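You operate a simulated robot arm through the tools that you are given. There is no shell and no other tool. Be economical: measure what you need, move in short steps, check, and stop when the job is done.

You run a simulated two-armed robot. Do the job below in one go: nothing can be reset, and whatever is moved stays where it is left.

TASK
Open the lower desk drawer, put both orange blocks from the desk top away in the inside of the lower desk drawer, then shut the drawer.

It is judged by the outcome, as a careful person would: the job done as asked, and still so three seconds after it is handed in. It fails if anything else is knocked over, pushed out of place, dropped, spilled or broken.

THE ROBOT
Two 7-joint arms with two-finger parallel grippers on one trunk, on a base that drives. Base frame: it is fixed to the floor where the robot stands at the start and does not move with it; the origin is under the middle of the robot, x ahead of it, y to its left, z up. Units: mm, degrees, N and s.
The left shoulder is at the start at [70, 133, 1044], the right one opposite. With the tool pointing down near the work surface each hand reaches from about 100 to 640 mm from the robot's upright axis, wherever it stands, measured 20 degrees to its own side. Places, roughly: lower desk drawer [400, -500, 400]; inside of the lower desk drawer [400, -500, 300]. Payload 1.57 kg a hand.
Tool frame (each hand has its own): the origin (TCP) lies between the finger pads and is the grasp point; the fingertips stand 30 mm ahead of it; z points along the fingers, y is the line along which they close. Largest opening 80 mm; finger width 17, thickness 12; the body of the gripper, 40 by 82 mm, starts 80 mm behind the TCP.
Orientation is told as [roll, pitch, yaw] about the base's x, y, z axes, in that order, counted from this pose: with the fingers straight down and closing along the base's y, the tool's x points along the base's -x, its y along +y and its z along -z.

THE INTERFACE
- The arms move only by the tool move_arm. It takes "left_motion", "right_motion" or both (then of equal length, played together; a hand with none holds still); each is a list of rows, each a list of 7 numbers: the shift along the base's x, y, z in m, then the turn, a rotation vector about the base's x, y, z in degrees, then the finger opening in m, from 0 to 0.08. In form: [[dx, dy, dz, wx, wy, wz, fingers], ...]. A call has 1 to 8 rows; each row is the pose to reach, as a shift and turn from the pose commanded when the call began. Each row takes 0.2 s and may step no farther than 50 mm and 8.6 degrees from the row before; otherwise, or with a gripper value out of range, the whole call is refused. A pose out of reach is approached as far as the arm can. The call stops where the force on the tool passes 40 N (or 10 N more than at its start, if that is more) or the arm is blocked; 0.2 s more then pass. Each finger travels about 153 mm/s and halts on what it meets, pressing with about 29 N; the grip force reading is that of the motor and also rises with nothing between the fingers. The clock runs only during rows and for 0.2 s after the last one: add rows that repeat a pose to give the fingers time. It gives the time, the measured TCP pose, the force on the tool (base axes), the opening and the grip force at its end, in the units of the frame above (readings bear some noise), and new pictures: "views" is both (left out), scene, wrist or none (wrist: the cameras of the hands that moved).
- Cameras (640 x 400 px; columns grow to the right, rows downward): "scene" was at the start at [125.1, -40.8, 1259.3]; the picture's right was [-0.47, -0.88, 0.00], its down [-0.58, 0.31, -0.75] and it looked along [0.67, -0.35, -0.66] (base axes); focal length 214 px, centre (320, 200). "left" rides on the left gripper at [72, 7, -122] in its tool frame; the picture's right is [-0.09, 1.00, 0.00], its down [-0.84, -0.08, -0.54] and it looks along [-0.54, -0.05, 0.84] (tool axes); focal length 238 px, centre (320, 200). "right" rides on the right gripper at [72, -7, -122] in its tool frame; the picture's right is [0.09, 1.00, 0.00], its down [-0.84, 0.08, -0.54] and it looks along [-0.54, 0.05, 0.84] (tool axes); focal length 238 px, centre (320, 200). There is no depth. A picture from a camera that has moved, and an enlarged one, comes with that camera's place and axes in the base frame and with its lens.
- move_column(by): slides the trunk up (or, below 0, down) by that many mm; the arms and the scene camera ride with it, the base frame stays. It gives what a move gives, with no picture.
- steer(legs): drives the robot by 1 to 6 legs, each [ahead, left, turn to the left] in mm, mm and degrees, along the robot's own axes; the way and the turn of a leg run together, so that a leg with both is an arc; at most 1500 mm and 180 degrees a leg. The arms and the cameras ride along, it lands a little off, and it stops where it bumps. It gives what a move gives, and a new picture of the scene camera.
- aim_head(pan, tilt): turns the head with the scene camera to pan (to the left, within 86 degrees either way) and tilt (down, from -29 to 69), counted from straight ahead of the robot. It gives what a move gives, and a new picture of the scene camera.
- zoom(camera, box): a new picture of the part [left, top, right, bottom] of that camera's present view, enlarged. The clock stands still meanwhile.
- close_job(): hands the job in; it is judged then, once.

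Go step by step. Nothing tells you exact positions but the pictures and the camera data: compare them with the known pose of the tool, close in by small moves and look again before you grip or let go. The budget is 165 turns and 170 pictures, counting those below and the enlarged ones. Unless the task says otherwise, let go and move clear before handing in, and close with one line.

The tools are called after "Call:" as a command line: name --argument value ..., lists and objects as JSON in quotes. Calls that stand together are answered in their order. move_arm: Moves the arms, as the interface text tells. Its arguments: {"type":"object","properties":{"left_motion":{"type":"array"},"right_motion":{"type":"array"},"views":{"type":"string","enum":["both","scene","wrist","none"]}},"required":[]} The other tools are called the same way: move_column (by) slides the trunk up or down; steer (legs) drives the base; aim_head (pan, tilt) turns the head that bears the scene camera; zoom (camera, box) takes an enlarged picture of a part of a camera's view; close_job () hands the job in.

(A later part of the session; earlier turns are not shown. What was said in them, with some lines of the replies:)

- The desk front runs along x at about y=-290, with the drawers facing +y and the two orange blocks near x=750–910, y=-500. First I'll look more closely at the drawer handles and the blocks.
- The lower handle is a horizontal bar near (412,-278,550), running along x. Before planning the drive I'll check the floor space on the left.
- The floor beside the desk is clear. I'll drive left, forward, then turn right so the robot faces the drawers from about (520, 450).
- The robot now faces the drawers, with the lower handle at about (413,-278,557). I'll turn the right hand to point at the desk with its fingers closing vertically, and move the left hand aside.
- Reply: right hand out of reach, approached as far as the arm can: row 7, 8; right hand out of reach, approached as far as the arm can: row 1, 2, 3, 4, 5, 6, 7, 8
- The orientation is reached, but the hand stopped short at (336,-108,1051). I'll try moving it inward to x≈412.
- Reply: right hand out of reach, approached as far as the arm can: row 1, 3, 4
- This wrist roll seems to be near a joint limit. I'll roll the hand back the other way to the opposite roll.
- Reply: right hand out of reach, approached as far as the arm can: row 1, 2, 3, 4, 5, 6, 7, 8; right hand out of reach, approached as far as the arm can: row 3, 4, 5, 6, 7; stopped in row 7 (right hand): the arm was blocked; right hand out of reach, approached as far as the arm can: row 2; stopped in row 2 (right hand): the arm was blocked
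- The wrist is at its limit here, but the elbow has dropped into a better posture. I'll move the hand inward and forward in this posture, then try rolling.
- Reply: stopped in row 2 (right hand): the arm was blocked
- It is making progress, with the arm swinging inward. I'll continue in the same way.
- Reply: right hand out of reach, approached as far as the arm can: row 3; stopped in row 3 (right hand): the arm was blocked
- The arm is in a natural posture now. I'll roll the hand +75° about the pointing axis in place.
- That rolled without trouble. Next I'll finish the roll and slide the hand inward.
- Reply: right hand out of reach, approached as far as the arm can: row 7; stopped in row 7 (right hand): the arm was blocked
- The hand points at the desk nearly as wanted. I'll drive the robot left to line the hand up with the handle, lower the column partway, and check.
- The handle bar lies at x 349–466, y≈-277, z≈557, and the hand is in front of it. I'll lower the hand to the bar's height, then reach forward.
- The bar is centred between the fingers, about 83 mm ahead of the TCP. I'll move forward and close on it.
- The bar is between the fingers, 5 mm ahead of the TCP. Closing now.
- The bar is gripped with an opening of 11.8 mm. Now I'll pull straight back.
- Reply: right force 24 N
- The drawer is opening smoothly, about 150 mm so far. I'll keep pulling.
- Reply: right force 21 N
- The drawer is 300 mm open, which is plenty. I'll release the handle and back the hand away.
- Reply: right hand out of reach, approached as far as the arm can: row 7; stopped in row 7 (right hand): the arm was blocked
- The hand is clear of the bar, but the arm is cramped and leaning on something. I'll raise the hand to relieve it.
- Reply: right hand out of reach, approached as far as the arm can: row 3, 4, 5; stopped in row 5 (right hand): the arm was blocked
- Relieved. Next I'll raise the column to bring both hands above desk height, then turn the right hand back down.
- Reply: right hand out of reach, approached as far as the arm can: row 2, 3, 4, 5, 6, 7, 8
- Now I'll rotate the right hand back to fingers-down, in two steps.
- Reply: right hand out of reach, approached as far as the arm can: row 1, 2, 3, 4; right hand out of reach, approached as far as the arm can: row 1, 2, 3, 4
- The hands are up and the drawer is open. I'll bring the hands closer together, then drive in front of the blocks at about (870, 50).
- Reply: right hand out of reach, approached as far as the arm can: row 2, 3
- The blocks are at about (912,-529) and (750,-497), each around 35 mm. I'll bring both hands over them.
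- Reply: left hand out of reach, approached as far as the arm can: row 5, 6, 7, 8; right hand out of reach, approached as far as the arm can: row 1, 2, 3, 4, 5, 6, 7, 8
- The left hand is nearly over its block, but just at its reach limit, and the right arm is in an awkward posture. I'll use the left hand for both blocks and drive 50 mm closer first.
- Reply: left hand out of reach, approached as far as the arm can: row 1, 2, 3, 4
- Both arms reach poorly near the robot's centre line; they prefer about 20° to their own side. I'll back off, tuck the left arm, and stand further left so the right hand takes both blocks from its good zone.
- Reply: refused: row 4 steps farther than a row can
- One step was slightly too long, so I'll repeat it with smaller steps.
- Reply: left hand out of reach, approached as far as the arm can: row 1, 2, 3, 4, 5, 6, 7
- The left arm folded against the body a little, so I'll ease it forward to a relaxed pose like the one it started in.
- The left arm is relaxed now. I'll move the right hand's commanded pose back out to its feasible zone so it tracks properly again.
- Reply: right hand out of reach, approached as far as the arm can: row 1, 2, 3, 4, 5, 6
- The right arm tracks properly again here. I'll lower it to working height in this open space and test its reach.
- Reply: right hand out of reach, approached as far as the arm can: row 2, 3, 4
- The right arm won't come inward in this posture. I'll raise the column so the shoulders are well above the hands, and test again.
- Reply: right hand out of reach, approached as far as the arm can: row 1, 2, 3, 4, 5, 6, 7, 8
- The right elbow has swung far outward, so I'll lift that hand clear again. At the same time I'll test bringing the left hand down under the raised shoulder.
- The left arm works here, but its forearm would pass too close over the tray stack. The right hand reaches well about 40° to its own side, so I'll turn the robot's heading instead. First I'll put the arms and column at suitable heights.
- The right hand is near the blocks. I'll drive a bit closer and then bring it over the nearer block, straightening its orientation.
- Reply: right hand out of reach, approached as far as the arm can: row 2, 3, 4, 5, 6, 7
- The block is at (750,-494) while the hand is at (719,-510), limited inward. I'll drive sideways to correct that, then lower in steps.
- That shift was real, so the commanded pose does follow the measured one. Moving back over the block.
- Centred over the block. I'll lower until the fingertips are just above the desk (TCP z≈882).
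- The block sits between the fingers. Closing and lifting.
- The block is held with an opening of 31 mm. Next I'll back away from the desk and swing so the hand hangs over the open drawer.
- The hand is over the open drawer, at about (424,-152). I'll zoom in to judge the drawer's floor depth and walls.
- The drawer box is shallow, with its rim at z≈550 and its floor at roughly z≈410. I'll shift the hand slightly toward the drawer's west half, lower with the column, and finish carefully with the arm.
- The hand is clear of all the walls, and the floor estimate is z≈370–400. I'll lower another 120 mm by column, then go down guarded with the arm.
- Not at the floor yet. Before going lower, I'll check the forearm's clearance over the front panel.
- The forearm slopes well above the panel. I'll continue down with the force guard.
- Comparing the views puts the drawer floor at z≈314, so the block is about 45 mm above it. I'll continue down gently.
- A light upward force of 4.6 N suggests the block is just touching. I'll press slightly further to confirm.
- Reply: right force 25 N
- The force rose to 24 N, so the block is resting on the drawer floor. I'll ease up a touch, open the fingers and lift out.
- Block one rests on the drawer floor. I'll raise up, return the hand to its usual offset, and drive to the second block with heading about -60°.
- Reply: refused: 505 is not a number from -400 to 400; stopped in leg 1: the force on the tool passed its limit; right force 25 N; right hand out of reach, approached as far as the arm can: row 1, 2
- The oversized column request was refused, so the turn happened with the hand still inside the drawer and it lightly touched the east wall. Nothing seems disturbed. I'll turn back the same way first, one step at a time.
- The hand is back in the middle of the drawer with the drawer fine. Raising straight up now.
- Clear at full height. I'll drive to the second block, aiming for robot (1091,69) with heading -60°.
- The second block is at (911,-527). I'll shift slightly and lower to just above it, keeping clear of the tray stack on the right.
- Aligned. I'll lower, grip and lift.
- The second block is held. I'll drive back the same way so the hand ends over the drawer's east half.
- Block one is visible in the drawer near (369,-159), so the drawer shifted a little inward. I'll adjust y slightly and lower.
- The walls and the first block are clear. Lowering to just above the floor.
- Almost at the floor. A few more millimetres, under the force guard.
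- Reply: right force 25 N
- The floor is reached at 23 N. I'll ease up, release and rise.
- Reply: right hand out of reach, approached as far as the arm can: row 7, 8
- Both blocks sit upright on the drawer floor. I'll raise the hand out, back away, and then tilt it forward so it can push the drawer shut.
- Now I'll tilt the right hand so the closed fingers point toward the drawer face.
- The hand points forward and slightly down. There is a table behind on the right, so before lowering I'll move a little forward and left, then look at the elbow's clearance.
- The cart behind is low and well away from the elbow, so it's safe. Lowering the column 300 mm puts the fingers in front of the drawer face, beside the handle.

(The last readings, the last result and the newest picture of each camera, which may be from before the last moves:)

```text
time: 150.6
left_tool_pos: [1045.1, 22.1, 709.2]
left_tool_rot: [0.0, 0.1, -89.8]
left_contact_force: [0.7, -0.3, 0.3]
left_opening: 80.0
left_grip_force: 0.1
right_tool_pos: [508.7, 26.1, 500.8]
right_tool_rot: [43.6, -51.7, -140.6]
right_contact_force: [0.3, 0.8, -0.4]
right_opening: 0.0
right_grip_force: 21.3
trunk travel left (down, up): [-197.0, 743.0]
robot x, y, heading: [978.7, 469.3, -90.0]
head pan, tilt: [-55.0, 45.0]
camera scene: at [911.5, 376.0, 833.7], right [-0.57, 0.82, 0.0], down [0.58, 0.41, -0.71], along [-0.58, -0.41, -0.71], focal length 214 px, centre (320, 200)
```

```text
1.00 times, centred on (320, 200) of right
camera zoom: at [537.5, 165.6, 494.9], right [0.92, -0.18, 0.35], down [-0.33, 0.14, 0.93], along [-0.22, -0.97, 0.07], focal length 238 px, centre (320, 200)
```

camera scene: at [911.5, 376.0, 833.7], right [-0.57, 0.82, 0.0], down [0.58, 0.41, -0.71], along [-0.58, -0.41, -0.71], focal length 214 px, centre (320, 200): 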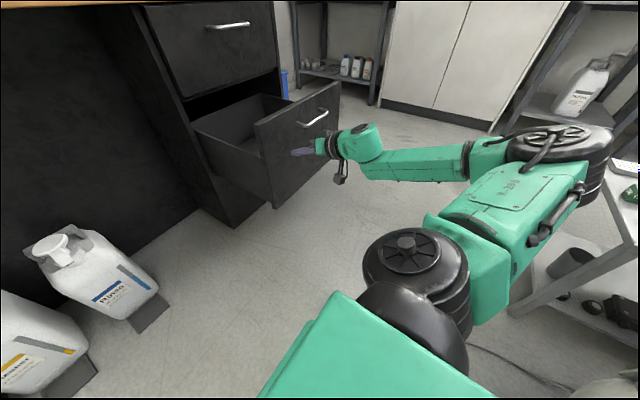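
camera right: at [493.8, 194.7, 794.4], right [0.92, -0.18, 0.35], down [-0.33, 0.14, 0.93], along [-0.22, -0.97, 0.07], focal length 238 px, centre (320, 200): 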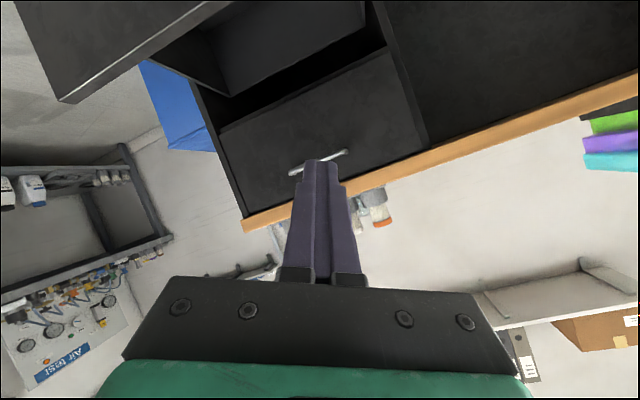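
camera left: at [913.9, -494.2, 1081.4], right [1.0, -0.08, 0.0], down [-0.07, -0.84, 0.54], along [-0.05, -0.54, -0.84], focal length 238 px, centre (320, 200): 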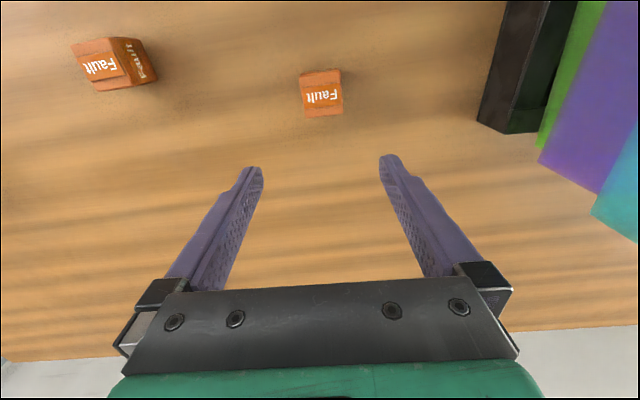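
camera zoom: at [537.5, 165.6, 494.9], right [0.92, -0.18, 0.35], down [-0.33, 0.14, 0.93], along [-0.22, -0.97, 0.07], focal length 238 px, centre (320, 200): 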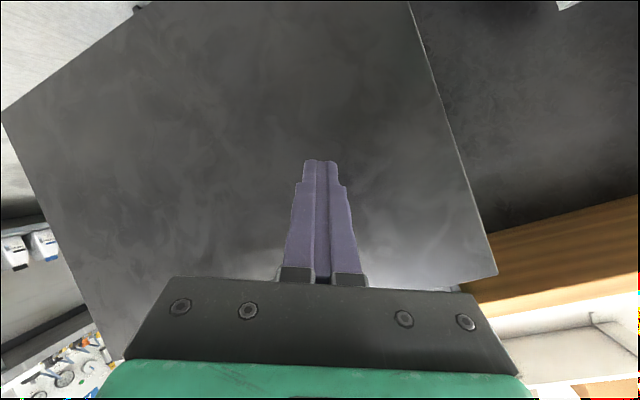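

The fingers face the drawer front, beside and below the handle, and everything is clear. I'll push by driving ahead in stages.

Call:
steer --legs '[[120, 0, 0]]'

```text
time: 151.9
left_tool_pos: [1045.7, -98.9, 708.5]
left_tool_rot: [0.1, 0.1, -89.9]
left_contact_force: [0.1, -0.6, 0.0]
left_opening: 80.2
left_grip_force: 0.0
right_tool_pos: [508.5, -94.2, 500.3]
right_tool_rot: [43.7, -51.7, -140.7]
right_contact_force: [-0.4, -0.2, 0.4]
right_opening: 0.1
right_grip_force: 21.0
trunk travel left (down, up): [-197.0, 743.0]
robot x, y, heading: [979.1, 357.6, -89.9]
head pan, tilt: [-55.0, 45.0]
camera scene: at [911.6, 255.2, 833.6], right [-0.57, 0.82, 0.0], down [0.58, 0.41, -0.71], along [-0.58, -0.41, -0.71], focal length 214 px, centre (320, 200)
```

scene: 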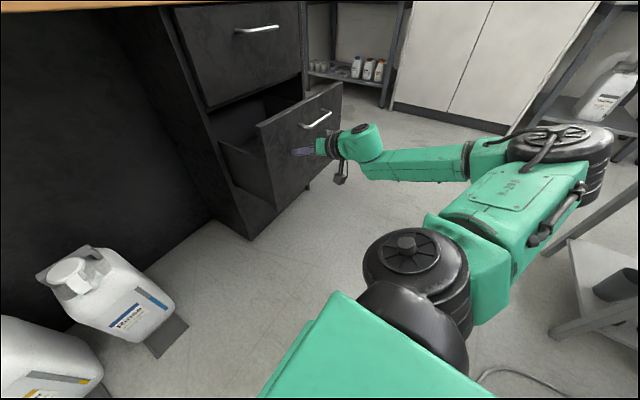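

The drawer is closing smoothly with hardly any force. I'll continue.

Call:
steer --legs '[[120, 0, 0]]'

```text
time: 153.1
left_tool_pos: [1044.5, -217.7, 708.2]
left_tool_rot: [0.1, 0.1, -90.0]
left_contact_force: [0.2, -0.2, -0.5]
left_opening: 79.9
left_grip_force: 0.0
right_tool_pos: [507.9, -211.0, 501.0]
right_tool_rot: [43.7, -51.7, -141.0]
right_contact_force: [0.2, -0.5, 0.1]
right_opening: 0.0
right_grip_force: 21.5
trunk travel left (down, up): [-197.0, 743.0]
robot x, y, heading: [977.3, 237.5, -89.9]
head pan, tilt: [-55.0, 45.0]
camera scene: at [911.2, 136.9, 833.6], right [-0.57, 0.82, 0.0], down [0.58, 0.4, -0.71], along [-0.58, -0.4, -0.71], focal length 214 px, centre (320, 200)
```

scene: 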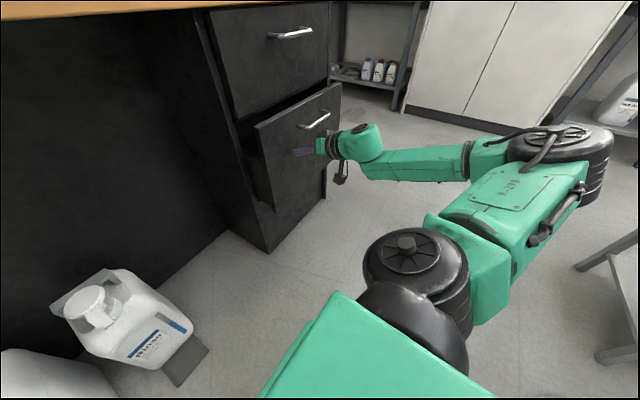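

About 70 mm remain. I'll finish with the arm under the force guard, so the left arm stays clear of the desk.

Call:
move_arm --right_motion '[[0, -0.01, 0, 0, 0, 0, 0.0], [0, -0.02, 0, 0, 0, 0, 0.0], [0, -0.03, 0, 0, 0, 0, 0.0], [0, -0.04, 0, 0, 0, 0, 0.0], [0, -0.05, 0, 0, 0, 0, 0.0], [0, -0.06, 0, 0, 0, 0, 0.0], [0, -0.07, 0, 0, 0, 0, 0.0], [0, -0.08, 0, 0, 0, 0, 0.0]]' --views "scene"

```text
time: 154.8
left_tool_pos: [1044.0, -214.1, 711.6]
left_tool_rot: [-0.1, -0.1, -90.2]
left_contact_force: [0.2, -0.1, 0.9]
left_opening: 79.7
left_grip_force: 0.1
right_tool_pos: [506.6, -277.9, 500.1]
right_tool_rot: [43.2, -51.7, -140.6]
right_contact_force: [4.6, 21.9, 7.7]
right_opening: 0.1
right_grip_force: 21.1
trunk travel left (down, up): [-197.0, 743.0]
robot x, y, heading: [976.0, 232.9, -90.4]
head pan, tilt: [-55.0, 45.0]
stopped in row 8 (right hand): the force on the tool passed its limit (the readings are from after the stop); the commanded pose is now the measured one
camera scene: at [912.3, 141.0, 834.4], right [-0.57, 0.82, 0.0], down [0.58, 0.4, -0.71], along [-0.58, -0.4, -0.7], focal length 214 px, centre (320, 200)
```

scene: 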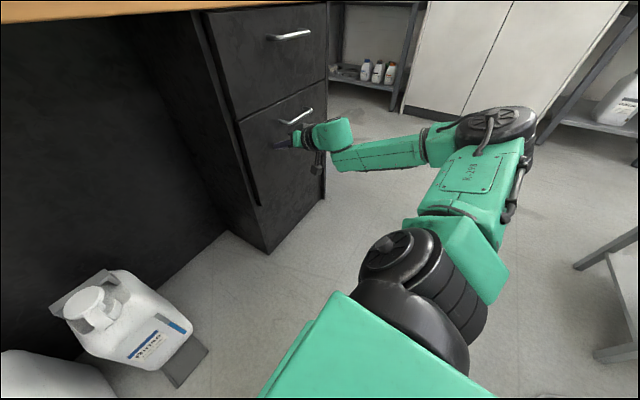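

Firm resistance and the face looks flush. I'll back the hand off and inspect the closed drawer.

Call:
move_arm --right_motion '[[0, 0.02, 0, 0, 0, 0, 0.0], [0, 0.04, 0, 0, 0, 0, 0.0], [0, 0.06, 0, 0, 0, 0, 0.0]]' --views "none"

Call:
steer --legs '[[-200, 0, 0]]'

Call:
zoom --camera "scene" --box '[100, 0, 360, 200]'

```text
time: 155.6
left_tool_pos: [1043.8, -216.6, 708.4]
left_tool_rot: [0.0, 0.1, -90.2]
left_contact_force: [0.4, -0.5, 0.8]
left_opening: 79.8
left_grip_force: 0.0
right_tool_pos: [507.8, -220.9, 496.7]
right_tool_rot: [43.0, -51.4, -140.4]
right_contact_force: [0.0, 0.8, 0.3]
right_opening: 0.1
right_grip_force: 21.6
trunk travel left (down, up): [-197.0, 743.0]
robot x, y, heading: [977.0, 229.9, -90.3]
head pan, tilt: [-55.0, 45.0]
```

```text
time: 157.2
left_tool_pos: [1044.8, -16.4, 709.0]
left_tool_rot: [0.0, -0.1, -90.1]
left_contact_force: [0.3, -0.8, -0.4]
left_opening: 79.9
left_grip_force: 0.0
right_tool_pos: [509.0, -22.0, 496.3]
right_tool_rot: [42.9, -51.4, -140.3]
right_contact_force: [0.7, 0.3, 0.3]
right_opening: 0.0
right_grip_force: 21.2
trunk travel left (down, up): [-197.0, 743.0]
robot x, y, heading: [976.9, 438.7, -90.3]
head pan, tilt: [-55.0, 45.0]
camera scene: at [911.9, 338.6, 833.8], right [-0.57, 0.82, 0.0], down [0.58, 0.4, -0.71], along [-0.58, -0.4, -0.71], focal length 214 px, centre (320, 200)
```

scene: 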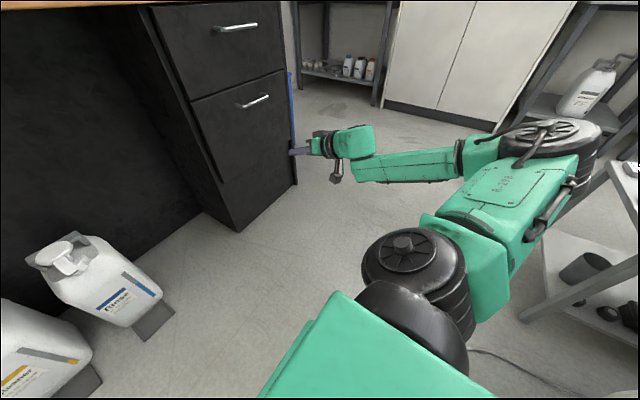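

```text
2.00 times, centred on (230, 100) of scene
camera zoom: at [911.9, 338.6, 833.8], right [-0.57, 0.82, 0.0], down [0.58, 0.4, -0.71], along [-0.58, -0.4, -0.71], focal length 429 px, centre (500, 400)
```

zoom: 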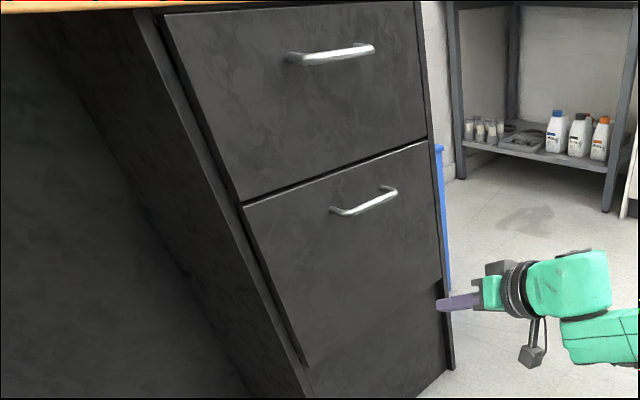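

The drawer is flush with the upper one. One last look over the desk top to confirm nothing else moved.

Call:
move_column --by 390

Call:
aim_head --pan -25 --tilt 40

```text
time: 161.0
left_tool_pos: [1045.3, -16.5, 1100.1]
left_tool_rot: [0.0, 0.1, -90.1]
left_contact_force: [-0.7, -0.3, 0.2]
left_opening: 80.3
left_grip_force: 0.0
right_tool_pos: [509.0, -22.1, 886.1]
right_tool_rot: [43.0, -51.4, -140.3]
right_contact_force: [-0.3, 0.7, -0.8]
right_opening: 0.0
right_grip_force: 21.5
trunk travel left (down, up): [-587.0, 353.0]
robot x, y, heading: [979.6, 434.0, -89.8]
head pan, tilt: [-55.0, 45.0]
```

```text
time: 161.9
left_tool_pos: [1044.0, -17.0, 1098.0]
left_tool_rot: [-0.1, 0.1, -90.1]
left_contact_force: [-0.1, 0.0, 0.0]
left_opening: 80.1
left_grip_force: 0.1
right_tool_pos: [509.7, -21.1, 885.6]
right_tool_rot: [43.0, -51.3, -140.3]
right_contact_force: [0.0, -0.5, -0.2]
right_opening: 0.0
right_grip_force: 21.6
trunk travel left (down, up): [-587.0, 353.0]
robot x, y, heading: [977.7, 438.7, -90.2]
head pan, tilt: [-25.0, 40.0]
camera scene: at [942.4, 307.9, 1231.0], right [-0.9, 0.43, 0.0], down [0.27, 0.58, -0.77], along [-0.33, -0.69, -0.64], focal length 214 px, centre (320, 200)
```

scene: 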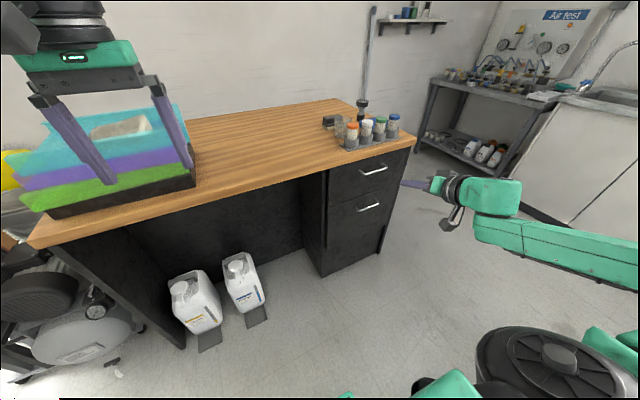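

The desk items are undisturbed, the blocks are in the drawer, the drawer is shut, and both hands are clear. Handing in.

Call:
close_job

```text
The job is handed in.
```

Both orange blocks are inside the lower desk drawer, the drawer is shut flush, and nothing else on the desk looks disturbed. At one point the hand bumped the inside of the open drawer and pushed it in slightly; I saw no damage.
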